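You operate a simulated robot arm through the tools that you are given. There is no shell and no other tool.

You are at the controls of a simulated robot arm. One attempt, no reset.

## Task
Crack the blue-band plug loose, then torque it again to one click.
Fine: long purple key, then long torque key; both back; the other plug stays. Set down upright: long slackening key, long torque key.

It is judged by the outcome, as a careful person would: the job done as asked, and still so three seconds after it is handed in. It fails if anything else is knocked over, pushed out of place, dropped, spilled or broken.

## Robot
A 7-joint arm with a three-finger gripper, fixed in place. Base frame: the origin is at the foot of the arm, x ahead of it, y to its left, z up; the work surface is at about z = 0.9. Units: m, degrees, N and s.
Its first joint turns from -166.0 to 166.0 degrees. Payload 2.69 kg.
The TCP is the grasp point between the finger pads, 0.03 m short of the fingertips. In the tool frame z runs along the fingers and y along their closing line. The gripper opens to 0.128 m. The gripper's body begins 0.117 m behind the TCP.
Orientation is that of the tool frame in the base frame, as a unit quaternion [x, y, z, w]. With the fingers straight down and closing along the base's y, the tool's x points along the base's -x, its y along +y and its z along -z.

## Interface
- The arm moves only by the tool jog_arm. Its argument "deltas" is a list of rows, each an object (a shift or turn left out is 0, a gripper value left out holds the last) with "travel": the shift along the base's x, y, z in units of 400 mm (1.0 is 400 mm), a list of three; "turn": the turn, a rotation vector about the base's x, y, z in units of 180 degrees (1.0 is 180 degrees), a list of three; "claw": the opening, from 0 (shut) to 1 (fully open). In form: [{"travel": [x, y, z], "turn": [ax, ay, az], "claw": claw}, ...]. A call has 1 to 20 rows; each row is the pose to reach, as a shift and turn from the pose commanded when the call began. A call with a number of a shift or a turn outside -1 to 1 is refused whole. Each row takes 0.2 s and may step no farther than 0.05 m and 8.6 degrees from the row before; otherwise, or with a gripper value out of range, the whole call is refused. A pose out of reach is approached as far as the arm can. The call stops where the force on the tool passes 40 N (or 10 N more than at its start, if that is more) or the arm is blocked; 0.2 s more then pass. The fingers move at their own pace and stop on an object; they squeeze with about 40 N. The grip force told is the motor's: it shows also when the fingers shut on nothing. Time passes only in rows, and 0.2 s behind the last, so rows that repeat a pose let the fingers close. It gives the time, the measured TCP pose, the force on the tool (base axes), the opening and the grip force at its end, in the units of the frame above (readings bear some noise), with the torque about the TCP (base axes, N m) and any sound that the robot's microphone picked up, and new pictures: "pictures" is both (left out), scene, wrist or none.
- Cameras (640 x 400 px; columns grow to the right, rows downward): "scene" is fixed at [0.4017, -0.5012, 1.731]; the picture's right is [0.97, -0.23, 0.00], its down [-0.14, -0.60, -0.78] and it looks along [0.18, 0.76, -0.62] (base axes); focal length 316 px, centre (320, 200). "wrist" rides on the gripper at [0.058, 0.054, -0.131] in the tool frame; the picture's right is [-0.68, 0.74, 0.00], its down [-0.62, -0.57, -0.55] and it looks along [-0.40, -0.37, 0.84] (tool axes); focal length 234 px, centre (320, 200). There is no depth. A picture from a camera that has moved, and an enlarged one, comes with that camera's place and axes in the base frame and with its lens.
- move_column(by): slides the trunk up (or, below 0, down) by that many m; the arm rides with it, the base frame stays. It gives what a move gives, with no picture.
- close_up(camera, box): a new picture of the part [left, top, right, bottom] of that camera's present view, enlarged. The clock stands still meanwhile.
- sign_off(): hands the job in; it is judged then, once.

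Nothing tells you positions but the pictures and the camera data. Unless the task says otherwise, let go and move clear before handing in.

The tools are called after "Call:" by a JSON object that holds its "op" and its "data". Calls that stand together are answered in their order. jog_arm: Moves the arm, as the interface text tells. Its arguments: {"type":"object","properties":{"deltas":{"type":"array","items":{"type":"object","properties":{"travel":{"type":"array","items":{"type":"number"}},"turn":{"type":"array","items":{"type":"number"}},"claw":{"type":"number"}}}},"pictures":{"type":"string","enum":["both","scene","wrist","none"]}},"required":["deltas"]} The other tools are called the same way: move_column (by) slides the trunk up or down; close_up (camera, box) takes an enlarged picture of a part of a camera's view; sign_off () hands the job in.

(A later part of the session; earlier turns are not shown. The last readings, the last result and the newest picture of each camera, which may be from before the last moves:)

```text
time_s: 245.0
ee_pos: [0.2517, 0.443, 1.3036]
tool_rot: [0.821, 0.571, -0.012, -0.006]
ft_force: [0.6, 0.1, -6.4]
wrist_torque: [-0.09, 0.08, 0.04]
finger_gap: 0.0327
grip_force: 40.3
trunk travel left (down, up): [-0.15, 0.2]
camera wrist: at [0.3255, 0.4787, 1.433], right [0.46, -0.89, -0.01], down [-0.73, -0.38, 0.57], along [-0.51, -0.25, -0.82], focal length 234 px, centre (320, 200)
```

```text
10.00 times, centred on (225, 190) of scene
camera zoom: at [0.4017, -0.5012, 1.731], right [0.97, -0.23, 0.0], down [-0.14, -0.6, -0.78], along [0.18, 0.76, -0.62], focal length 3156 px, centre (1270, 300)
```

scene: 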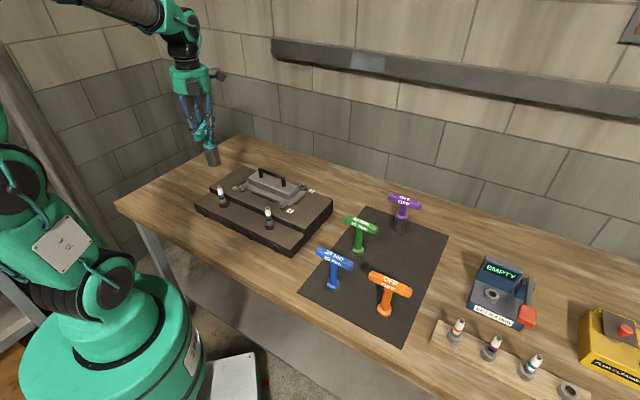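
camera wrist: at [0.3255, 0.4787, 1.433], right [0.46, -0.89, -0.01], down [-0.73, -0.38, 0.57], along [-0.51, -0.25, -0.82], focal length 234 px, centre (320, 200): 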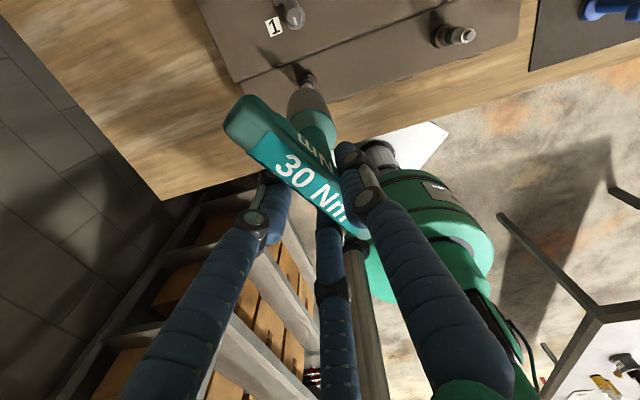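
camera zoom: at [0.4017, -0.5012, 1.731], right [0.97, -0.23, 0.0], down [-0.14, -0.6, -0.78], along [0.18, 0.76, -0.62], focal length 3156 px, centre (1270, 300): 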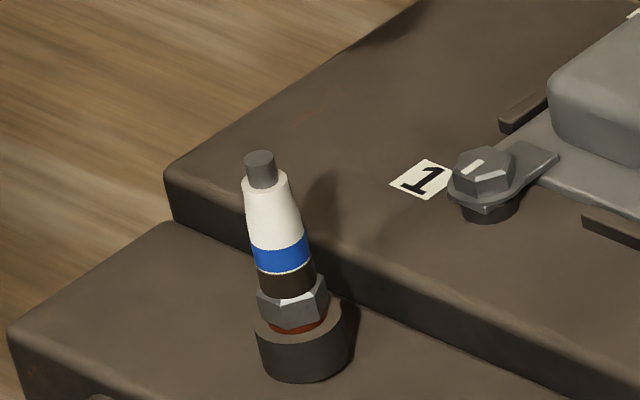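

The plug and block are fine, and the key is held off-centre. I'll level the tool, turn back to the home yaw, and carry the teal key to the mat to set it down and regrip.

Call:
{"op": "jog_arm", "data": {"deltas": [{"travel": [0, 0, 0], "turn": [0.0012, -0.0084, 0], "claw": 0}, {"travel": [0, 0, 0], "turn": [0.0012, -0.0084, 0], "claw": 0}], "pictures": "none"}}

Call:
{"op": "jog_arm", "data": {"deltas": [{"travel": [0.07, -0.0434, 0], "turn": [0, 0, 0.0362], "claw": 0}, {"travel": [0.14, -0.0867, 0], "turn": [0, 0, 0.0724], "claw": 0}, {"travel": [0.21, -0.13, 0], "turn": [0, 0, 0.1086], "claw": 0}, {"travel": [0.28, -0.1734, 0], "turn": [0, 0, 0.1448], "claw": 0}, {"travel": [0.35, -0.2168, 0], "turn": [0, 0, 0.181], "claw": 0}, {"travel": [0.42, -0.26, 0], "turn": [0, 0, 0.2172], "claw": 0}, {"travel": [0.49, -0.3035, 0], "turn": [0, 0, 0.2534], "claw": 0}, {"travel": [0.56, -0.3468, 0], "turn": [0, 0, 0.2896], "claw": 0}, {"travel": [0.63, -0.39, 0], "turn": [0, 0, 0.3258], "claw": 0}, {"travel": [0.7, -0.4335, 0], "turn": [0, 0, 0.362], "claw": 0}], "pictures": "none"}}

Call:
{"op": "jog_arm", "data": {"deltas": [{"travel": [0.08, -0.0496, 0], "claw": 0}, {"travel": [0.16, -0.0992, 0], "claw": 0}, {"travel": [0.24, -0.1487, 0], "claw": 0}, {"travel": [0.32, -0.1983, 0], "claw": 0}, {"travel": [0.4, -0.2478, 0], "claw": 0}, {"travel": [0.48, -0.2974, 0], "claw": 0}, {"travel": [0.56, -0.347, 0], "claw": 0}, {"travel": [0.64, -0.3965, 0], "claw": 0}, {"travel": [0.72, -0.446, 0], "claw": 0}, {"travel": [0.7935, -0.4915, 0], "claw": 0}, {"travel": [0.7935, -0.4915, 0], "claw": 0}]}}

Call:
{"op": "close_up", "data": {"camera": "scene", "box": [360, 110, 480, 270]}}

Call:
{"op": "close_up", "data": {"camera": "wrist", "box": [200, 60, 440, 260]}}

```text
time_s: 245.6
ee_pos: [0.2557, 0.4416, 1.3041]
tool_rot: [0.819, 0.574, -0.002, -0.002]
ft_force: [-0.1, -0.3, -6.0]
wrist_torque: [-0.11, 0.05, -0.02]
finger_gap: 0.0326
grip_force: 40.0
out of reach, approached as far as the arm can: row 1, 2
trunk travel left (down, up): [-0.15, 0.2]
```

```text
time_s: 247.8
ee_pos: [0.5361, 0.2669, 1.3051]
tool_rot: [0.383, 0.924, 0.001, 0.0]
ft_force: [0.4, 0.3, -7.1]
wrist_torque: [-0.13, -0.05, -0.02]
finger_gap: 0.0326
grip_force: 39.9
trunk travel left (down, up): [-0.15, 0.2]
```

```text
time_s: 250.2
ee_pos: [0.8563, 0.0692, 1.305]
tool_rot: [0.385, 0.923, 0.001, 0.0]
ft_force: [0.2, 0.3, -6.5]
wrist_torque: [-0.07, -0.01, -0.03]
finger_gap: 0.0323
grip_force: 39.8
trunk travel left (down, up): [-0.15, 0.2]
camera wrist: at [0.8524, 0.1474, 1.4365], right [1.0, 0.04, 0.0], down [0.03, -0.84, 0.55], along [0.02, -0.55, -0.84], focal length 234 px, centre (320, 200)
```

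scene: 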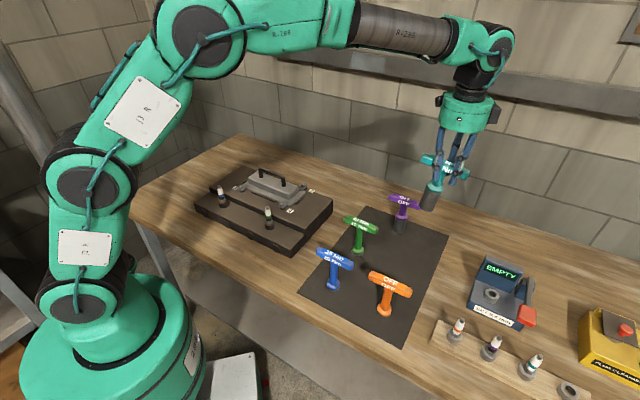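
wrist: 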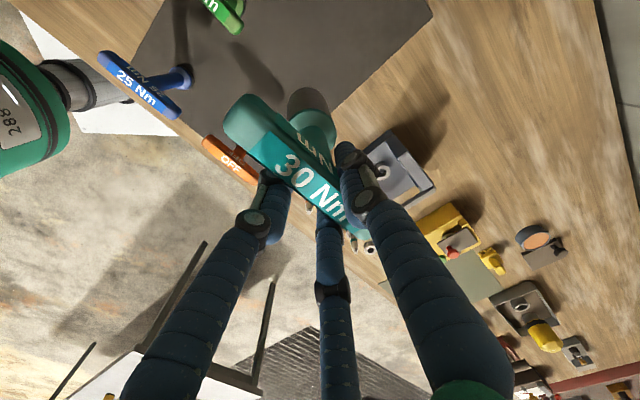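

```text
2.50 times, centred on (420, 190) of scene
camera zoom: at [0.4017, -0.5012, 1.731], right [0.97, -0.23, 0.0], down [-0.14, -0.6, -0.78], along [0.18, 0.76, -0.62], focal length 789 px, centre (70, 225)
```

zoom: 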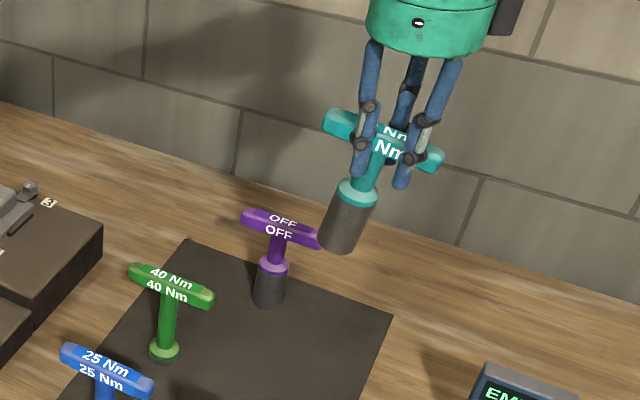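

```text
2.00 times, centred on (320, 160) of wrist
camera zoom: at [0.8524, 0.1474, 1.4365], right [1.0, 0.04, 0.0], down [0.03, -0.84, 0.55], along [0.02, -0.55, -0.84], focal length 468 px, centre (320, 280)
```

zoom: 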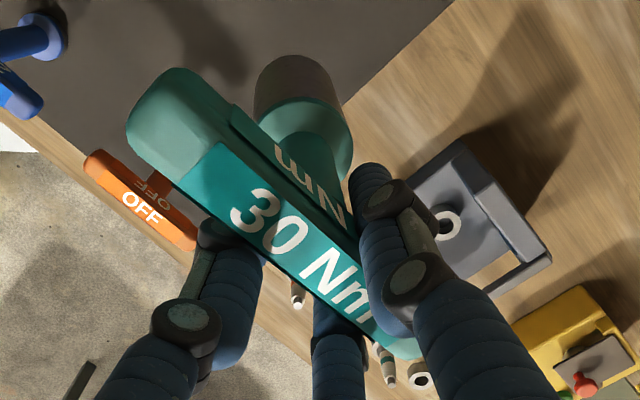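

The key hangs tilted about 9° because it's held off-centre. I'll tilt the tool to bring the key upright before setting it down.

Call:
{"op": "jog_arm", "data": {"deltas": [{"travel": [0, 0, 0], "turn": [-0.012, -0.012, 0], "claw": 0}, {"travel": [0, 0, 0], "turn": [-0.024, -0.024, 0], "claw": 0}, {"travel": [0, 0, 0], "turn": [-0.036, -0.036, 0], "claw": 0}, {"travel": [0, 0, 0], "turn": [-0.036, -0.036, 0], "claw": 0}], "pictures": "none"}}

Call:
{"op": "close_up", "data": {"camera": "scene", "box": [400, 130, 470, 230]}}

Call:
{"op": "close_up", "data": {"camera": "wrist", "box": [200, 60, 440, 260]}}

```text
time_s: 251.2
ee_pos: [0.8539, 0.0719, 1.3053]
tool_rot: [0.383, 0.92, -0.03, 0.074]
ft_force: [-0.1, 0.4, -5.9]
wrist_torque: [-0.08, -0.02, 0.01]
finger_gap: 0.0327
grip_force: 40.7
trunk travel left (down, up): [-0.15, 0.2]
```

```text
4.00 times, centred on (435, 180) of scene
camera zoom: at [0.4017, -0.5012, 1.731], right [0.97, -0.23, 0.0], down [-0.14, -0.6, -0.78], along [0.18, 0.76, -0.62], focal length 1262 px, centre (-140, 280)
```

zoom: 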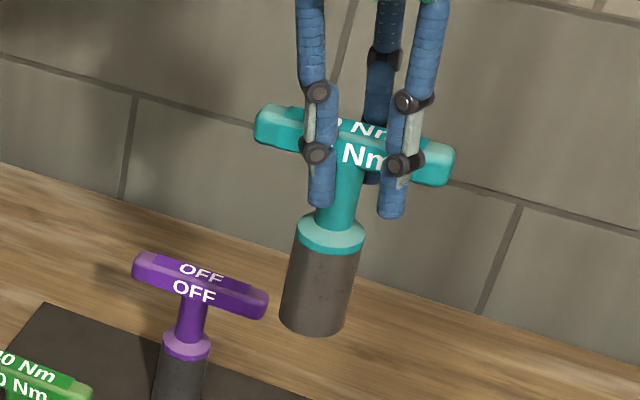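

```text
2.00 times, centred on (320, 160) of wrist
camera zoom: at [0.8359, 0.164, 1.4258], right [0.99, 0.05, 0.11], down [-0.04, -0.77, 0.64], along [0.11, -0.64, -0.76], focal length 468 px, centre (320, 280)
```

zoom: 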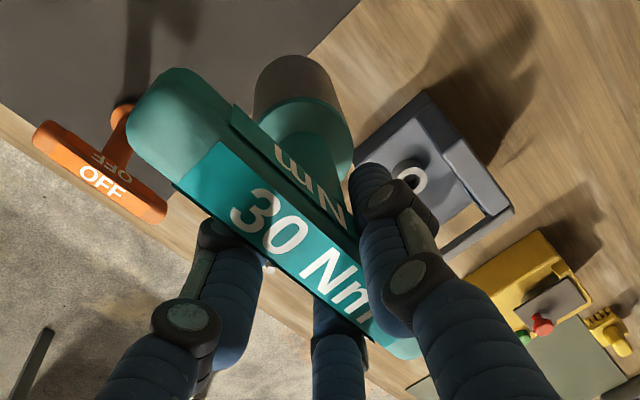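

The key is vertical now. I'll shift to its home spot and lower.

Call:
{"op": "jog_arm", "data": {"deltas": [{"travel": [-0.065, 0.0325, 0], "claw": 0}, {"travel": [-0.065, 0.0325, -0.1], "claw": 0}, {"travel": [-0.065, 0.0325, -0.2], "claw": 0}, {"travel": [-0.065, 0.0325, -0.3], "claw": 0}, {"travel": [-0.065, 0.0325, -0.4], "claw": 0}, {"travel": [-0.065, 0.0325, -0.5], "claw": 0}, {"travel": [-0.065, 0.0325, -0.57], "claw": 0}, {"travel": [-0.065, 0.0325, -0.6], "claw": 0}, {"travel": [-0.065, 0.0325, -0.6], "claw": 0}], "pictures": "none"}}

Call:
{"op": "close_up", "data": {"camera": "scene", "box": [350, 160, 470, 290]}}

```text
time_s: 253.2
ee_pos: [0.8255, 0.0862, 1.0656]
tool_rot: [0.384, 0.92, -0.03, 0.075]
ft_force: [-0.4, 0.9, -6.1]
wrist_torque: [-0.1, 0.0, 0.01]
finger_gap: 0.0326
grip_force: 39.7
trunk travel left (down, up): [-0.15, 0.2]
```

```text
3.08 times, centred on (410, 225) of scene
camera zoom: at [0.4017, -0.5012, 1.731], right [0.97, -0.23, 0.0], down [-0.14, -0.6, -0.78], along [0.18, 0.76, -0.62], focal length 971 px, centre (43, 123)
```

zoom: 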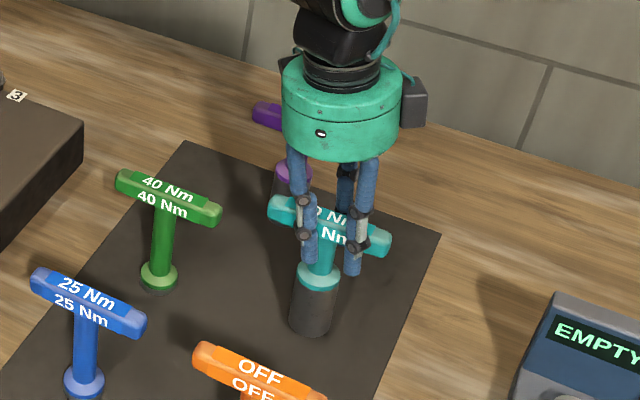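

Call:
{"op": "jog_arm", "data": {"deltas": [{"travel": [0, 0, -0.01], "claw": 0}, {"travel": [0, 0, -0.02], "claw": 0}, {"travel": [0, 0, -0.03], "claw": 0}, {"travel": [0, 0, -0.04], "claw": 0}, {"travel": [0, 0, -0.04], "claw": 0}], "pictures": "none"}}

Call:
{"op": "jog_arm", "data": {"deltas": [{"travel": [0, 0, -0.005], "claw": 0}, {"travel": [0, 0, -0.01], "claw": 0}, {"travel": [0, 0, -0.01], "claw": 0}], "pictures": "none"}}

```text
time_s: 254.4
ee_pos: [0.8277, 0.0873, 1.0494]
tool_rot: [0.383, 0.92, -0.029, 0.074]
ft_force: [-0.9, 0.3, -6.3]
wrist_torque: [-0.06, -0.04, -0.03]
finger_gap: 0.0326
grip_force: 40.2
trunk travel left (down, up): [-0.15, 0.2]
```

```text
time_s: 255.2
ee_pos: [0.8279, 0.0856, 1.0443]
tool_rot: [0.383, 0.92, -0.03, 0.075]
ft_force: [0.6, 0.6, -6.4]
wrist_torque: [-0.09, 0.04, -0.01]
finger_gap: 0.0324
grip_force: 39.7
trunk travel left (down, up): [-0.15, 0.2]
```

Call:
{"op": "jog_arm", "data": {"deltas": [{"travel": [0, 0, -0.004], "claw": 0}, {"travel": [0, 0, -0.008], "claw": 0}, {"travel": [0, 0, -0.008], "claw": 0}], "pictures": "none"}}

Call:
{"op": "jog_arm", "data": {"deltas": [{"travel": [0, 0, -0.003], "claw": 0}, {"travel": [0, 0, -0.006], "claw": 0}, {"travel": [0, 0, -0.006], "claw": 0}], "pictures": "none"}}

```text
time_s: 256.0
ee_pos: [0.8281, 0.0859, 1.0408]
tool_rot: [0.384, 0.92, -0.03, 0.074]
ft_force: [0.5, -1.1, -6.2]
wrist_torque: [-0.03, -0.01, 0.02]
finger_gap: 0.0323
grip_force: 39.5
trunk travel left (down, up): [-0.15, 0.2]
```

```text
time_s: 256.8
ee_pos: [0.828, 0.0848, 1.0412]
tool_rot: [0.383, 0.92, -0.029, 0.075]
ft_force: [-2.8, 1.3, 3.5]
wrist_torque: [0.48, 0.39, 0.06]
finger_gap: 0.0325
grip_force: 40.5
trunk travel left (down, up): [-0.15, 0.2]
```

It's in contact. I'll check it's upright, then release.

Call:
{"op": "close_up", "data": {"camera": "scene", "box": [380, 215, 440, 285]}}

Call:
{"op": "jog_arm", "data": {"deltas": [{"travel": [0, 0, 0], "claw": 0.3}, {"travel": [0, 0, 0], "claw": 0.35}, {"travel": [0, 0, 0], "claw": 0.5}, {"travel": [0, 0, 0], "claw": 0.75}, {"travel": [0, 0, 0], "claw": 0.75}]}}

Call:
{"op": "close_up", "data": {"camera": "wrist", "box": [200, 60, 440, 260]}}

```text
5.71 times, centred on (410, 250) of scene
camera zoom: at [0.4017, -0.5012, 1.731], right [0.97, -0.23, 0.0], down [-0.14, -0.6, -0.78], along [0.18, 0.76, -0.62], focal length 1803 px, centre (-194, -86)
```

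zoom: 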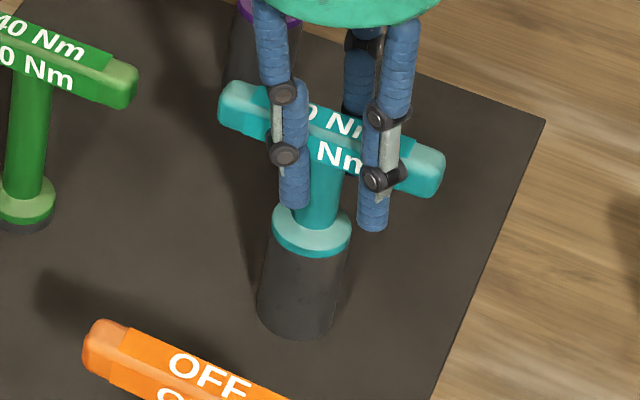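

```text
time_s: 258.0
ee_pos: [0.8275, 0.0845, 1.0406]
tool_rot: [0.383, 0.92, -0.029, 0.074]
ft_force: [-0.5, -0.3, -1.2]
wrist_torque: [-0.01, 0.0, 0.0]
finger_gap: 0.0961
grip_force: 0.1
trunk travel left (down, up): [-0.15, 0.2]
camera wrist: at [0.8088, 0.1771, 1.1605], right [0.99, 0.05, 0.11], down [-0.04, -0.77, 0.64], along [0.11, -0.64, -0.76], focal length 234 px, centre (320, 200)
```

scene: 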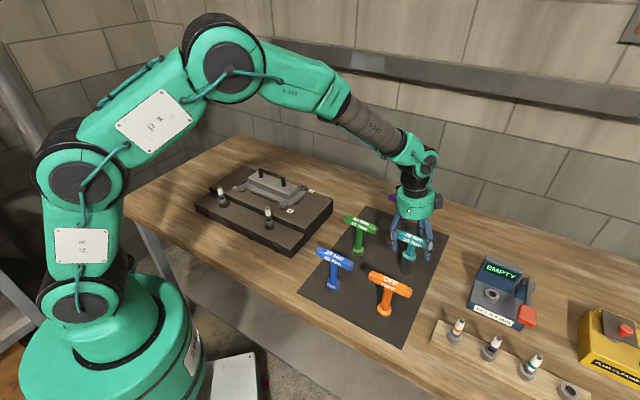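
wrist: 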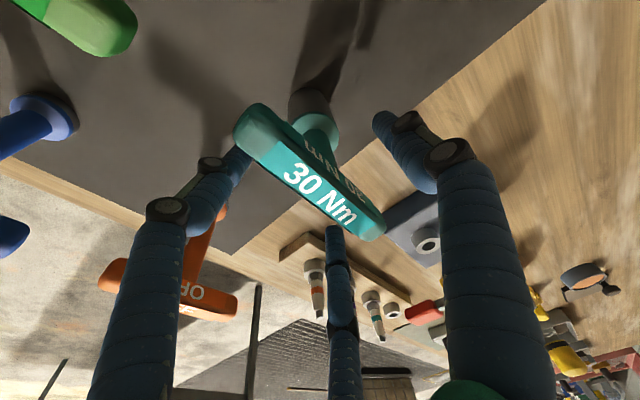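

```text
2.00 times, centred on (320, 160) of wrist
camera zoom: at [0.8088, 0.1771, 1.1605], right [0.99, 0.05, 0.11], down [-0.04, -0.77, 0.64], along [0.11, -0.64, -0.76], focal length 468 px, centre (320, 280)
```

zoom: 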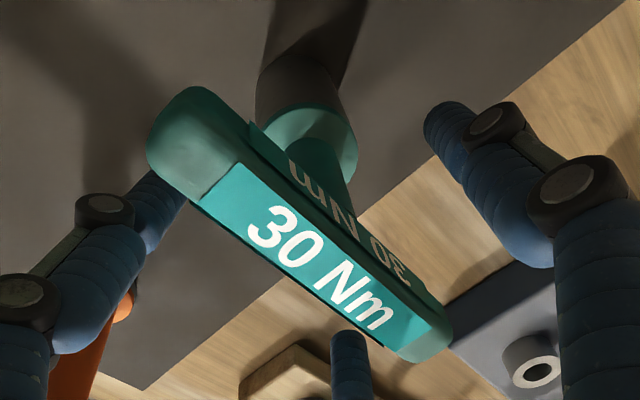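

The teal key is standing upright on its spot. I'll rise, level the tool and go to the purple key.

Call:
{"op": "jog_arm", "data": {"deltas": [{"travel": [0, 0, 0.08], "claw": 0.75}, {"travel": [0, 0, 0.16], "claw": 0.75}, {"travel": [0, 0, 0.24], "turn": [0.012, 0.012, 0], "claw": 0.75}, {"travel": [0, 0, 0.26], "turn": [0.024, 0.024, 0], "claw": 0.75}, {"travel": [0, 0, 0.26], "turn": [0.036, 0.036, 0], "claw": 0.75}, {"travel": [0.03, 0.09, 0.26], "turn": [0.036, 0.036, 0], "claw": 0.7}, {"travel": [0.06, 0.18, 0.26], "turn": [0.036, 0.036, 0], "claw": 0.7}, {"travel": [0.09, 0.27, 0.26], "turn": [0.036, 0.036, 0], "claw": 0.7}, {"travel": [0.12, 0.36, 0.26], "turn": [0.036, 0.036, 0], "claw": 0.7}, {"travel": [0.145, 0.46, 0.23], "turn": [0.036, 0.036, 0], "claw": 0.7}, {"travel": [0.145, 0.46, 0.23], "turn": [0.036, 0.036, 0], "claw": 0.7}], "pictures": "none"}}

Call:
{"op": "close_up", "data": {"camera": "wrist", "box": [220, 80, 420, 280]}}

Call:
{"op": "close_up", "data": {"camera": "scene", "box": [330, 160, 470, 310]}}

```text
time_s: 260.4
ee_pos: [0.8881, 0.2691, 1.1348]
tool_rot: [0.385, 0.923, 0.001, 0.0]
ft_force: [0.5, 0.2, -0.2]
wrist_torque: [-0.1, 0.01, -0.02]
finger_gap: 0.0897
grip_force: 0.0
trunk travel left (down, up): [-0.15, 0.2]
```

```text
2.00 times, centred on (320, 180) of wrist
camera zoom: at [0.8834, 0.3473, 1.2653], right [1.0, 0.04, 0.0], down [0.03, -0.84, 0.55], along [0.02, -0.55, -0.84], focal length 468 px, centre (320, 240)
```

zoom: 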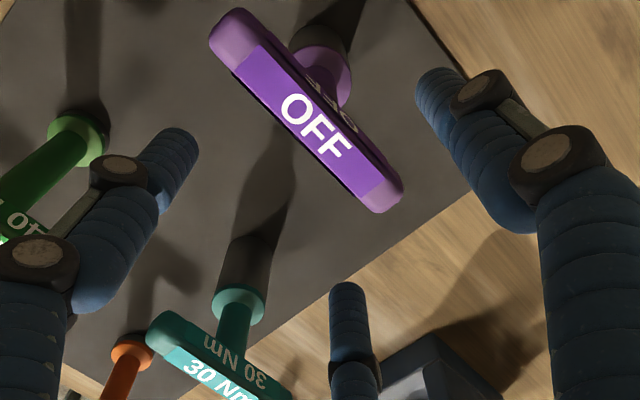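

```text
2.67 times, centred on (400, 235) of scene
camera zoom: at [0.4017, -0.5012, 1.731], right [0.97, -0.23, 0.0], down [-0.14, -0.6, -0.78], along [0.18, 0.76, -0.62], focal length 842 px, centre (107, 107)
```

zoom: 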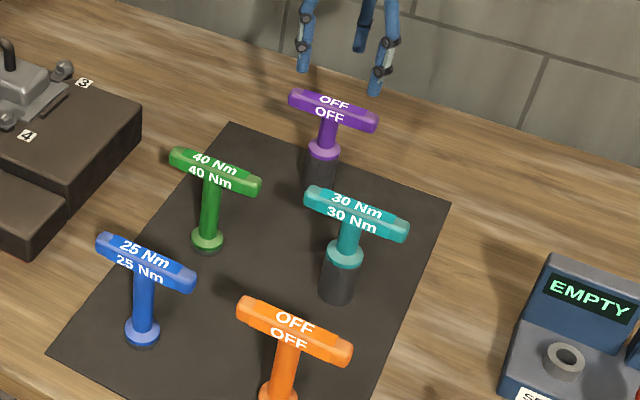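

All keys are standing. I'll centre over the purple key, lower and grip it.

Call:
{"op": "jog_arm", "data": {"deltas": [{"travel": [0.0075, 0.006, 0.0], "claw": 0.7}, {"travel": [0.0075, 0.006, -0.08], "claw": 0.7}, {"travel": [0.0075, 0.006, -0.16], "claw": 0.7}, {"travel": [0.0075, 0.006, -0.22], "claw": 0.7}, {"travel": [0.0075, 0.006, -0.22], "claw": 0.7}], "pictures": "none"}}

Call:
{"op": "close_up", "data": {"camera": "wrist", "box": [220, 80, 420, 280]}}

```text
time_s: 261.6
ee_pos: [0.8919, 0.271, 1.0452]
tool_rot: [0.384, 0.923, 0.0, 0.0]
ft_force: [0.7, 0.4, 0.1]
wrist_torque: [-0.06, -0.01, 0.02]
finger_gap: 0.0893
grip_force: 0.2
trunk travel left (down, up): [-0.15, 0.2]
```

```text
2.00 times, centred on (320, 180) of wrist
camera zoom: at [0.8877, 0.3486, 1.1774], right [1.0, 0.04, 0.0], down [0.03, -0.84, 0.55], along [0.02, -0.55, -0.84], focal length 468 px, centre (320, 240)
```

zoom: 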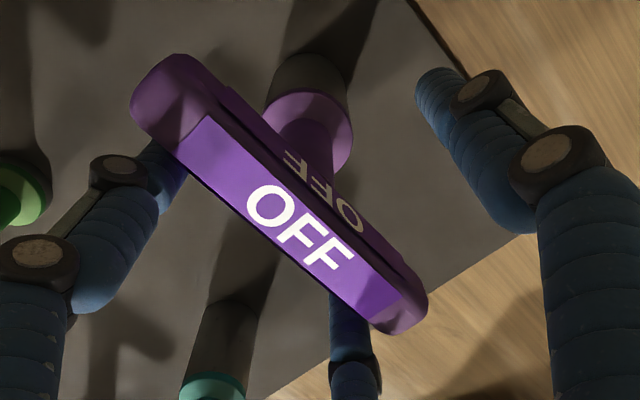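

Call:
{"op": "jog_arm", "data": {"deltas": [{"travel": [-0.0138, 0.003, 0.002], "claw": 0.7}, {"travel": [-0.0138, 0.003, 0.002], "claw": 0.3}, {"travel": [-0.0138, 0.003, 0.002], "claw": 0.0}, {"travel": [-0.0138, 0.003, 0.002], "claw": 0.0}, {"travel": [-0.0138, 0.003, 0.002], "claw": 0.0}], "pictures": "none"}}

Call:
{"op": "close_up", "data": {"camera": "wrist", "box": [220, 80, 420, 280]}}

```text
time_s: 262.8
ee_pos: [0.8861, 0.2727, 1.046]
tool_rot: [0.384, 0.923, 0.0, 0.001]
ft_force: [-0.2, -2.6, 0.2]
wrist_torque: [-0.3, 0.03, -0.02]
finger_gap: 0.0342
grip_force: 39.9
trunk travel left (down, up): [-0.15, 0.2]
```

```text
2.00 times, centred on (320, 180) of wrist
camera zoom: at [0.8817, 0.3498, 1.1773], right [1.0, 0.04, 0.0], down [0.03, -0.84, 0.55], along [0.02, -0.55, -0.84], focal length 468 px, centre (320, 240)
```

zoom: 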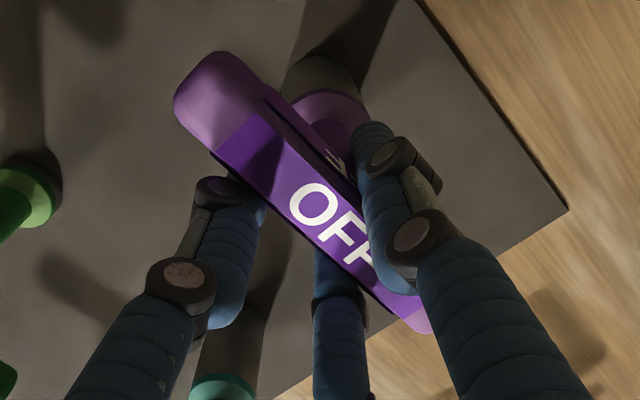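

I'll lift and carry the purple key to the plug, this time arriving at the yaw where its hex lines up with the plug's hex.

Call:
{"op": "jog_arm", "data": {"deltas": [{"travel": [0, 0, 0.05], "claw": 0}, {"travel": [0, 0, 0.12], "claw": 0}, {"travel": [0, 0, 0.22], "claw": 0}, {"travel": [0, 0, 0.32], "claw": 0}, {"travel": [0, 0, 0.42], "claw": 0}, {"travel": [0, 0, 0.53], "claw": 0}, {"travel": [0, 0, 0.63], "claw": 0}, {"travel": [-0.08, 0.0252, 0.63], "turn": [0, 0, 0.006], "claw": 0}, {"travel": [-0.16, 0.0504, 0.63], "turn": [0, 0, 0.012], "claw": 0}, {"travel": [-0.24, 0.0756, 0.63], "turn": [0, 0, 0.018], "claw": 0}, {"travel": [-0.32, 0.1008, 0.63], "turn": [0, 0, 0.024], "claw": 0}, {"travel": [-0.4, 0.126, 0.63], "turn": [0, 0, 0.03], "claw": 0}, {"travel": [-0.48, 0.1512, 0.63], "turn": [0, 0, 0.036], "claw": 0}, {"travel": [-0.56, 0.1763, 0.63], "turn": [0, 0, 0.042], "claw": 0}, {"travel": [-0.64, 0.2015, 0.63], "turn": [0, 0, 0.048], "claw": 0}, {"travel": [-0.72, 0.2267, 0.63], "turn": [0, 0, 0.055], "claw": 0}, {"travel": [-0.8, 0.2519, 0.63], "turn": [0, 0, 0.061], "claw": 0}], "pictures": "none"}}

Call:
{"op": "jog_arm", "data": {"deltas": [{"travel": [-0.08, 0.0252, 0], "claw": 0}, {"travel": [-0.16, 0.0504, 0], "claw": 0}, {"travel": [-0.24, 0.0756, 0], "claw": 0}, {"travel": [-0.32, 0.1008, 0], "claw": 0}, {"travel": [-0.4, 0.126, 0], "claw": 0}, {"travel": [-0.48, 0.1512, 0], "claw": 0}, {"travel": [-0.56, 0.1763, 0], "claw": 0}, {"travel": [-0.64, 0.2015, 0], "claw": 0}, {"travel": [-0.71, 0.2236, 0], "claw": 0}, {"travel": [-0.7738, 0.2436, 0], "claw": 0}, {"travel": [-0.7738, 0.2436, 0], "claw": 0}, {"travel": [-0.7738, 0.2436, 0], "claw": 0}], "pictures": "none"}}

Call:
{"op": "jog_arm", "data": {"deltas": [{"travel": [0, 0, -0.06], "claw": 0}, {"travel": [0, 0, -0.12], "claw": 0}, {"travel": [0, 0, -0.17], "claw": 0}, {"travel": [0, 0, -0.17], "claw": 0}, {"travel": [0, 0, -0.17], "claw": 0}], "pictures": "none"}}

Call:
{"op": "close_up", "data": {"camera": "wrist", "box": [280, 75, 370, 145]}}

Call:
{"op": "close_up", "data": {"camera": "scene", "box": [185, 140, 245, 220]}}

```text
time_s: 266.4
ee_pos: [0.5643, 0.3755, 1.2945]
tool_rot: [0.294, 0.956, 0.0, 0.0]
ft_force: [0.8, 0.3, -6.5]
wrist_torque: [0.01, 0.04, -0.02]
finger_gap: 0.0338
grip_force: 39.9
trunk travel left (down, up): [-0.15, 0.2]
```

```text
time_s: 269.0
ee_pos: [0.2541, 0.4706, 1.2962]
tool_rot: [0.293, 0.956, 0.001, 0.0]
ft_force: [0.3, 0.6, -6.8]
wrist_torque: [0.0, 0.04, 0.03]
finger_gap: 0.0344
grip_force: 39.9
trunk travel left (down, up): [-0.15, 0.2]
```

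```text
time_s: 270.2
ee_pos: [0.2558, 0.47, 1.2284]
tool_rot: [0.294, 0.956, 0.001, 0.0]
ft_force: [-0.7, 0.2, -6.8]
wrist_torque: [-0.03, 0.01, -0.01]
finger_gap: 0.0338
grip_force: 40.1
trunk travel left (down, up): [-0.15, 0.2]
```

```text
5.71 times, centred on (325, 110) of wrist
camera zoom: at [0.2364, 0.5458, 1.3598], right [0.97, 0.23, 0.0], down [0.19, -0.81, 0.55], along [0.13, -0.53, -0.84], focal length 1338 px, centre (291, 714)
```

zoom: 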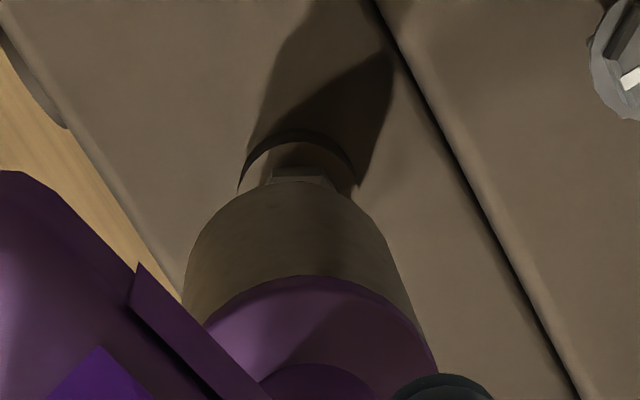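

```text
5.00 times, centred on (215, 180) of scene
camera zoom: at [0.4017, -0.5012, 1.731], right [0.97, -0.23, 0.0], down [-0.14, -0.6, -0.78], along [0.18, 0.76, -0.62], focal length 1578 px, centre (845, 300)
```

zoom: 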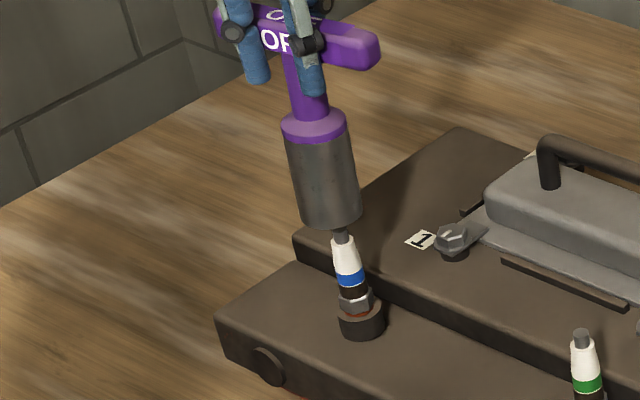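

Well aligned. I'll nudge slightly and lower, watching at what height it stops this time.

Call:
{"op": "jog_arm", "data": {"deltas": [{"travel": [0.0025, -0.005, -0.04], "claw": 0}, {"travel": [0.0025, -0.005, -0.09], "claw": 0}, {"travel": [0.0025, -0.005, -0.14], "claw": 0}, {"travel": [0.0025, -0.005, -0.18], "claw": 0}, {"travel": [0.0025, -0.005, -0.2], "claw": 0}, {"travel": [0.0025, -0.005, -0.2], "claw": 0}], "pictures": "none"}}

Call:
{"op": "jog_arm", "data": {"deltas": [{"travel": [0, 0, -0.004], "claw": 0}, {"travel": [0, 0, -0.008], "claw": 0}, {"travel": [0, 0, -0.012], "claw": 0}, {"travel": [0, 0, -0.015], "claw": 0}, {"travel": [0, 0, -0.015], "claw": 0}], "pictures": "none"}}

```text
time_s: 271.6
ee_pos: [0.2563, 0.4683, 1.1489]
tool_rot: [0.294, 0.956, 0.001, 0.0]
ft_force: [0.5, 0.2, -5.8]
wrist_torque: [-0.04, 0.01, 0.0]
finger_gap: 0.0341
grip_force: 40.6
trunk travel left (down, up): [-0.15, 0.2]
```

```text
time_s: 272.8
ee_pos: [0.2553, 0.469, 1.1443]
tool_rot: [0.294, 0.956, 0.002, 0.0]
ft_force: [5.8, -2.1, 18.6]
wrist_torque: [-0.08, -0.56, -0.05]
finger_gap: 0.0342
grip_force: 40.1
trunk travel left (down, up): [-0.15, 0.2]
```

It stops at the same height, so it is fully seated. I'll briefly test clockwise with this key to see the plug's resistance, then crack it loose.

Call:
{"op": "jog_arm", "data": {"deltas": [{"travel": [0.002, 0, 0.001], "turn": [0, 0, -0.02], "claw": 0}, {"travel": [0.002, 0, 0.001], "turn": [0, 0, -0.04], "claw": 0}], "pictures": "none"}}

Call:
{"op": "jog_arm", "data": {"deltas": [{"travel": [0, 0, 0], "turn": [0, 0, -0.02], "claw": 0}, {"travel": [0, 0, 0], "turn": [0, 0, -0.04], "claw": 0}], "pictures": "none"}}

Call:
{"op": "jog_arm", "data": {"deltas": [{"travel": [0, 0, 0], "turn": [0, 0, -0.03], "claw": 0}, {"travel": [0, 0, 0], "turn": [0, 0, -0.06], "claw": 0}], "pictures": "none"}}

```text
time_s: 273.4
ee_pos: [0.2552, 0.4693, 1.1433]
tool_rot: [0.354, 0.935, 0.002, 0.001]
ft_force: [-3.1, 6.6, 15.8]
wrist_torque: [0.54, 0.08, 0.06]
finger_gap: 0.0343
grip_force: 39.6
trunk travel left (down, up): [-0.15, 0.2]
```

```text
time_s: 274.0
ee_pos: [0.255, 0.4686, 1.1441]
tool_rot: [0.412, 0.911, 0.002, 0.001]
ft_force: [1.3, 5.8, 19.9]
wrist_torque: [0.41, -0.25, 0.05]
finger_gap: 0.0343
grip_force: 40.4
trunk travel left (down, up): [-0.15, 0.2]
```

```text
time_s: 274.6
ee_pos: [0.2558, 0.469, 1.1434]
tool_rot: [0.496, 0.868, 0.001, 0.0]
ft_force: [-1.3, 5.9, 16.8]
wrist_torque: [0.42, -0.05, 0.08]
finger_gap: 0.0341
grip_force: 40.0
trunk travel left (down, up): [-0.15, 0.2]
```

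This key free-wheels clockwise, so each key drives one way only. That tells me the flat 0.4 Nm stage is the torque key's own click stage, and everything beyond it was over-torquing. So I'll crack the plug loose again now, then torque it just into that first stage and stop.

Call:
{"op": "jog_arm", "data": {"deltas": [{"travel": [0, 0.0015, 0], "turn": [0, 0, 0.03], "claw": 0}, {"travel": [0, 0.0015, 0], "turn": [0, 0, 0.06], "claw": 0}, {"travel": [0, 0.0015, 0], "turn": [0, 0, 0.09], "claw": 0}], "pictures": "none"}}

Call:
{"op": "jog_arm", "data": {"deltas": [{"travel": [0, 0, 0], "turn": [0, 0, 0.03], "claw": 0}, {"travel": [0, 0, 0], "turn": [0, 0, 0.06], "claw": 0}], "pictures": "none"}}

Call:
{"op": "jog_arm", "data": {"deltas": [{"travel": [0, 0, 0], "turn": [0, 0, 0.03], "claw": 0}, {"travel": [0, 0, 0], "turn": [0, 0, 0.06], "claw": 0}], "pictures": "none"}}

Call:
{"op": "jog_arm", "data": {"deltas": [{"travel": [0, 0, 0], "turn": [0, 0, 0.03], "claw": 0}, {"travel": [0, 0, 0], "turn": [0, 0, 0.06], "claw": 0}], "pictures": "none"}}

```text
time_s: 275.4
ee_pos: [0.2563, 0.4678, 1.1429]
tool_rot: [0.367, 0.93, 0.001, 0.0]
ft_force: [3.2, -8.9, 25.6]
wrist_torque: [-0.5, -0.5, -0.39]
finger_gap: 0.0342
grip_force: 39.9
trunk travel left (down, up): [-0.15, 0.2]
```

```text
time_s: 276.0
ee_pos: [0.2553, 0.4692, 1.1427]
tool_rot: [0.278, 0.961, 0.001, 0.001]
ft_force: [2.4, -7.2, 26.9]
wrist_torque: [-0.44, -0.37, -0.49]
finger_gap: 0.034
grip_force: 39.7
trunk travel left (down, up): [-0.15, 0.2]
```

```text
time_s: 276.6
ee_pos: [0.2569, 0.4702, 1.1431]
tool_rot: [0.186, 0.982, 0.004, 0.001]
ft_force: [-1.1, 3.0, 27.7]
wrist_torque: [-0.4, -0.83, 0.1]
finger_gap: 0.0343
grip_force: 40.0
trunk travel left (down, up): [-0.15, 0.2]
```

```text
time_s: 277.2
ee_pos: [0.2559, 0.4689, 1.1442]
tool_rot: [0.093, 0.996, 0.002, 0.0]
ft_force: [0.3, 5.9, 25.3]
wrist_torque: [0.54, -0.19, -0.01]
finger_gap: 0.0343
grip_force: 40.1
trunk travel left (down, up): [-0.15, 0.2]
```

It cracked loose again, dropping from -0.49 to about 0. I'll turn another 35° or so to loosen it clearly, then lift off.

Call:
{"op": "jog_arm", "data": {"deltas": [{"travel": [0, 0.001, 0.001], "turn": [0, 0, 0.03], "claw": 0}, {"travel": [0, 0.001, 0.001], "turn": [0, 0, 0.06], "claw": 0}, {"travel": [0, 0.001, 0.002], "turn": [0, 0, 0.09], "claw": 0}, {"travel": [0, 0.001, 0.002], "turn": [0, 0, 0.12], "claw": 0}, {"travel": [0, 0.001, 0.002], "turn": [0, 0, 0.15], "claw": 0}, {"travel": [0, 0.001, 0.003], "turn": [0, 0, 0.18], "claw": 0}], "pictures": "none"}}

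Call:
{"op": "jog_arm", "data": {"deltas": [{"travel": [0, 0, 0.03], "claw": 0}, {"travel": [0, 0, 0.06], "claw": 0}, {"travel": [0, 0, 0.1], "claw": 0}, {"travel": [0, 0, 0.1], "claw": 0}], "pictures": "none"}}

Call:
{"op": "close_up", "data": {"camera": "scene", "box": [214, 188, 234, 208]}}

```text
time_s: 278.6
ee_pos: [0.2564, 0.4689, 1.1459]
tool_rot: [-0.188, 0.982, 0.0, 0.0]
ft_force: [2.3, 3.6, 10.0]
wrist_torque: [0.37, -0.35, 0.01]
finger_gap: 0.0337
grip_force: 39.9
trunk travel left (down, up): [-0.15, 0.2]
```

```text
time_s: 279.6
ee_pos: [0.2571, 0.47, 1.186]
tool_rot: [-0.188, 0.982, 0.001, 0.0]
ft_force: [-0.7, -0.2, -7.2]
wrist_torque: [-0.02, -0.02, 0.0]
finger_gap: 0.0344
grip_force: 40.4
trunk travel left (down, up): [-0.15, 0.2]
```

```text
16.00 times, centred on (224, 198) of scene
camera zoom: at [0.4017, -0.5012, 1.731], right [0.97, -0.23, 0.0], down [-0.14, -0.6, -0.78], along [0.18, 0.76, -0.62], focal length 5049 px, centre (1856, 232)
```

zoom: 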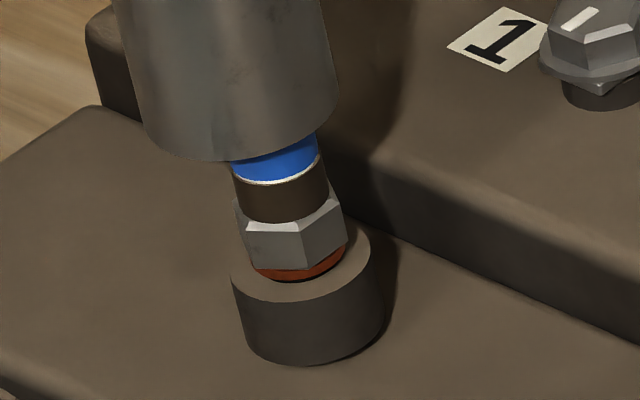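

The plug is loosened: the hex has turned and there's a gap at the gasket. Returning the purple key home.

Call:
{"op": "jog_arm", "data": {"deltas": [{"travel": [0, 0, 0.1], "claw": 0}, {"travel": [0, 0, 0.2], "claw": 0}, {"travel": [0, 0, 0.29], "claw": 0}, {"travel": [0.08, -0.025, 0.29], "turn": [0, 0, -0.031], "claw": 0}, {"travel": [0.16, -0.05, 0.29], "turn": [0, 0, -0.062], "claw": 0}, {"travel": [0.24, -0.0752, 0.29], "turn": [0, 0, -0.093], "claw": 0}, {"travel": [0.32, -0.1002, 0.29], "turn": [0, 0, -0.124], "claw": 0}, {"travel": [0.4, -0.1252, 0.29], "turn": [0, 0, -0.155], "claw": 0}, {"travel": [0.48, -0.1503, 0.29], "turn": [0, 0, -0.186], "claw": 0}, {"travel": [0.56, -0.1753, 0.29], "turn": [0, 0, -0.217], "claw": 0}, {"travel": [0.64, -0.2004, 0.29], "turn": [0, 0, -0.248], "claw": 0}, {"travel": [0.72, -0.2254, 0.29], "turn": [0, 0, -0.279], "claw": 0}, {"travel": [0.8, -0.2505, 0.29], "turn": [0, 0, -0.31], "claw": 0}, {"travel": [0.88, -0.2755, 0.29], "turn": [0, 0, -0.341], "claw": 0}, {"travel": [0.96, -0.3006, 0.29], "turn": [0, 0, -0.3706], "claw": 0}], "pictures": "none"}}

Call:
{"op": "jog_arm", "data": {"deltas": [{"travel": [0.08, -0.025, 0], "claw": 0}, {"travel": [0.16, -0.05, 0], "claw": 0}, {"travel": [0.24, -0.0751, 0], "claw": 0}, {"travel": [0.32, -0.1002, 0], "claw": 0}, {"travel": [0.4, -0.1252, 0], "claw": 0}, {"travel": [0.48, -0.1503, 0], "claw": 0}, {"travel": [0.55, -0.1722, 0], "claw": 0}, {"travel": [0.613, -0.1919, 0], "claw": 0}, {"travel": [0.613, -0.1919, 0], "claw": 0}, {"travel": [0.613, -0.1919, -0.1], "claw": 0}, {"travel": [0.613, -0.1919, -0.2], "claw": 0}, {"travel": [0.613, -0.1919, -0.3], "claw": 0}, {"travel": [0.613, -0.1919, -0.4], "claw": 0}, {"travel": [0.613, -0.1919, -0.5], "claw": 0}, {"travel": [0.613, -0.1919, -0.57], "claw": 0}, {"travel": [0.613, -0.1919, -0.61], "claw": 0}, {"travel": [0.613, -0.1919, -0.61], "claw": 0}], "pictures": "none"}}

Call:
{"op": "close_up", "data": {"camera": "scene", "box": [350, 130, 470, 260]}}

```text
time_s: 282.8
ee_pos: [0.6395, 0.3487, 1.3046]
tool_rot: [0.383, 0.924, 0.001, 0.001]
ft_force: [0.0, -0.1, -5.5]
wrist_torque: [0.0, 0.01, 0.02]
finger_gap: 0.034
grip_force: 39.9
trunk travel left (down, up): [-0.15, 0.2]
```

```text
time_s: 286.4
ee_pos: [0.8851, 0.2743, 1.0555]
tool_rot: [0.383, 0.924, 0.001, 0.0]
ft_force: [0.4, -0.4, -6.9]
wrist_torque: [-0.01, 0.01, 0.04]
finger_gap: 0.0337
grip_force: 39.9
trunk travel left (down, up): [-0.15, 0.2]
```

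```text
3.08 times, centred on (410, 195) of scene
camera zoom: at [0.4017, -0.5012, 1.731], right [0.97, -0.23, 0.0], down [-0.14, -0.6, -0.78], along [0.18, 0.76, -0.62], focal length 971 px, centre (43, 215)
```

zoom: 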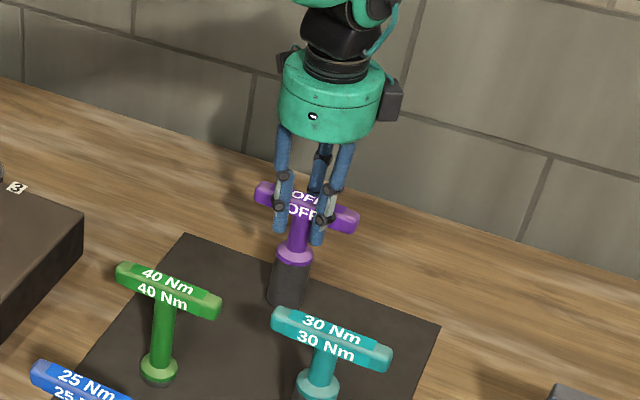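

Call:
{"op": "jog_arm", "data": {"deltas": [{"travel": [0, -0.005, -0.01], "claw": 0}, {"travel": [0, -0.005, -0.02], "claw": 0}, {"travel": [0, -0.005, -0.025], "claw": 0}, {"travel": [0, -0.005, -0.025], "claw": 0}], "pictures": "none"}}

Call:
{"op": "jog_arm", "data": {"deltas": [{"travel": [0, 0, -0.003], "claw": 0}, {"travel": [0, 0, -0.006], "claw": 0}, {"travel": [0, 0, -0.006], "claw": 0}], "pictures": "none"}}

```text
time_s: 287.4
ee_pos: [0.8859, 0.2708, 1.0467]
tool_rot: [0.383, 0.924, 0.0, 0.0]
ft_force: [-0.1, -0.1, -5.7]
wrist_torque: [-0.03, 0.0, 0.01]
finger_gap: 0.0341
grip_force: 39.7
trunk travel left (down, up): [-0.15, 0.2]
```

```text
time_s: 288.2
ee_pos: [0.885, 0.2704, 1.043]
tool_rot: [0.384, 0.923, 0.001, 0.001]
ft_force: [1.6, 3.5, -0.9]
wrist_torque: [0.52, -0.13, 0.05]
finger_gap: 0.0341
grip_force: 40.3
trunk travel left (down, up): [-0.15, 0.2]
```

It's touching. I'll release, rise and move over the teal key.

Call:
{"op": "jog_arm", "data": {"deltas": [{"travel": [0, 0, -0.001], "claw": 0}, {"travel": [0, 0, -0.001], "claw": 0.33}, {"travel": [0, 0, -0.001], "claw": 0.5}, {"travel": [0, 0, -0.001], "claw": 0.7}, {"travel": [0, 0, -0.001], "claw": 0.7}, {"travel": [0, 0, 0.08], "claw": 0.7}, {"travel": [0, 0, 0.16], "claw": 0.7}, {"travel": [0, 0, 0.24], "claw": 0.7}, {"travel": [-0.03, -0.09, 0.24], "claw": 0.7}, {"travel": [-0.06, -0.18, 0.24], "claw": 0.7}, {"travel": [-0.09, -0.27, 0.24], "claw": 0.7}, {"travel": [-0.12, -0.36, 0.24], "claw": 0.7}, {"travel": [-0.152, -0.46, 0.22], "claw": 0.7}, {"travel": [-0.152, -0.46, 0.22], "claw": 0.7}]}}

Call:
{"op": "close_up", "data": {"camera": "wrist", "box": [220, 80, 420, 280]}}

```text
time_s: 291.2
ee_pos: [0.8266, 0.084, 1.1307]
tool_rot: [0.384, 0.923, 0.001, 0.0]
ft_force: [0.6, 0.2, 0.5]
wrist_torque: [0.09, 0.0, -0.01]
finger_gap: 0.0898
grip_force: 0.2
trunk travel left (down, up): [-0.15, 0.2]
camera wrist: at [0.8211, 0.1615, 1.2623], right [1.0, 0.04, 0.0], down [0.03, -0.84, 0.55], along [0.02, -0.55, -0.84], focal length 234 px, centre (320, 200)
```

scene: 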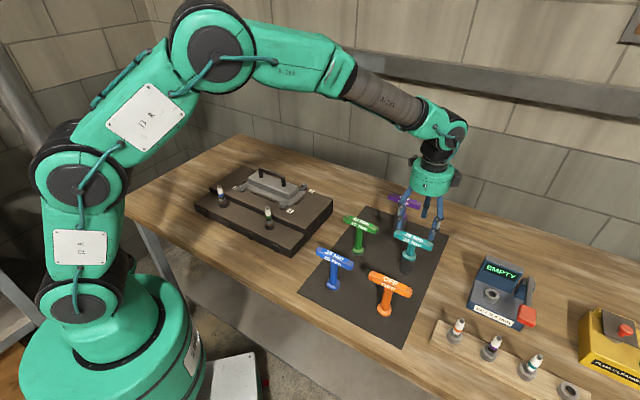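
wrist: 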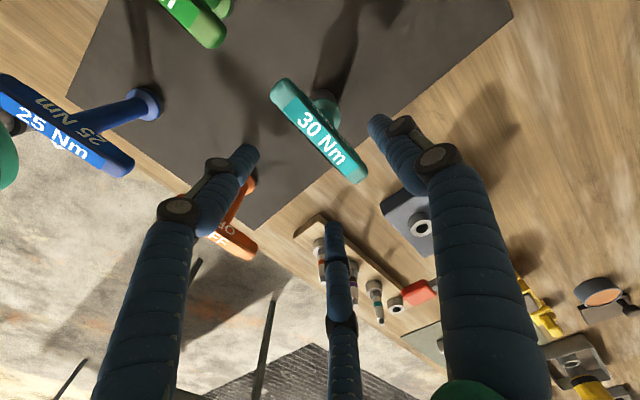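

```text
2.00 times, centred on (320, 180) of wrist
camera zoom: at [0.8211, 0.1615, 1.2623], right [1.0, 0.04, 0.0], down [0.03, -0.84, 0.55], along [0.02, -0.55, -0.84], focal length 468 px, centre (320, 240)
```

zoom: 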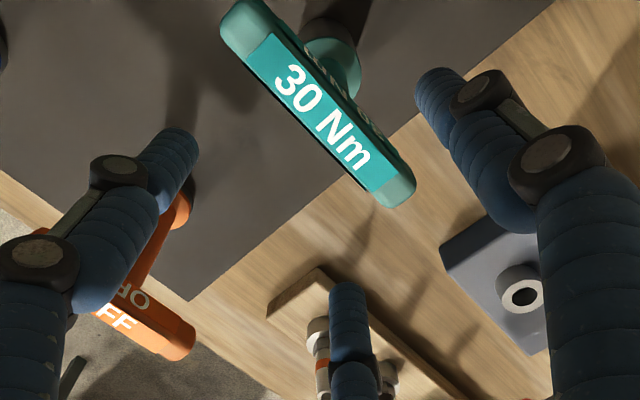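

Call:
{"op": "jog_arm", "data": {"deltas": [{"travel": [0.009, 0.0138, 0.0], "claw": 0.7}, {"travel": [0.009, 0.0138, -0.08], "claw": 0.7}, {"travel": [0.009, 0.0138, -0.16], "claw": 0.7}, {"travel": [0.009, 0.0138, -0.212], "claw": 0.7}, {"travel": [0.009, 0.0138, -0.212], "claw": 0.7}], "pictures": "none"}}

Call:
{"op": "close_up", "data": {"camera": "wrist", "box": [220, 80, 420, 280]}}

```text
time_s: 292.4
ee_pos: [0.829, 0.0945, 1.0455]
tool_rot: [0.383, 0.924, 0.001, 0.0]
ft_force: [0.6, 0.4, -0.2]
wrist_torque: [-0.02, 0.01, 0.0]
finger_gap: 0.0895
grip_force: 0.1
trunk travel left (down, up): [-0.15, 0.2]
```

```text
2.00 times, centred on (320, 180) of wrist
camera zoom: at [0.8238, 0.1729, 1.1768], right [1.0, 0.04, 0.0], down [0.03, -0.84, 0.55], along [0.02, -0.55, -0.84], focal length 468 px, centre (320, 240)
```

zoom: 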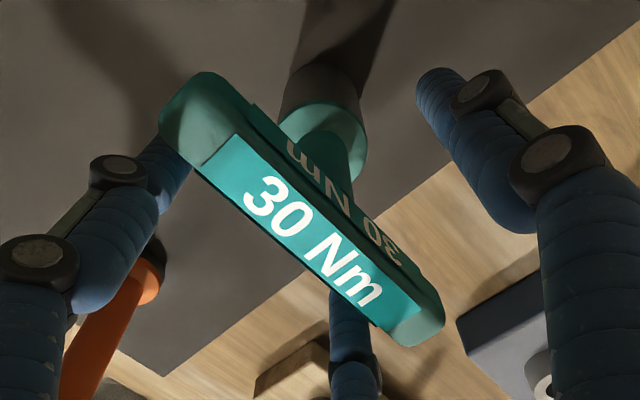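

Call:
{"op": "jog_arm", "data": {"deltas": [{"travel": [0.003, -0.0105, 0.002], "claw": 0.7}, {"travel": [0.003, -0.0105, 0.002], "claw": 0.3}, {"travel": [0.003, -0.0105, 0.002], "claw": 0.0}, {"travel": [0.003, -0.0105, 0.002], "claw": 0.0}, {"travel": [0.003, -0.0105, 0.002], "claw": 0.0}], "pictures": "none"}}

Call:
{"op": "close_up", "data": {"camera": "wrist", "box": [220, 80, 420, 280]}}

```text
time_s: 293.6
ee_pos: [0.8293, 0.0911, 1.0468]
tool_rot: [0.383, 0.924, 0.001, 0.0]
ft_force: [-1.3, -1.1, 1.2]
wrist_torque: [-0.07, 0.01, 0.02]
finger_gap: 0.0342
grip_force: 39.7
trunk travel left (down, up): [-0.15, 0.2]
```

```text
2.00 times, centred on (320, 180) of wrist
camera zoom: at [0.8245, 0.168, 1.1788], right [1.0, 0.04, 0.0], down [0.03, -0.84, 0.55], along [0.02, -0.55, -0.84], focal length 468 px, centre (320, 240)
```

zoom: 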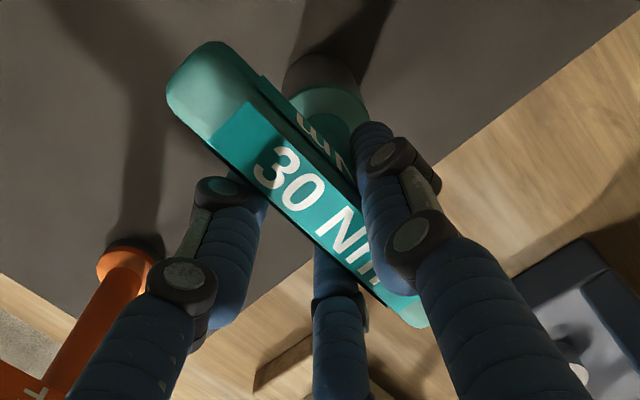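

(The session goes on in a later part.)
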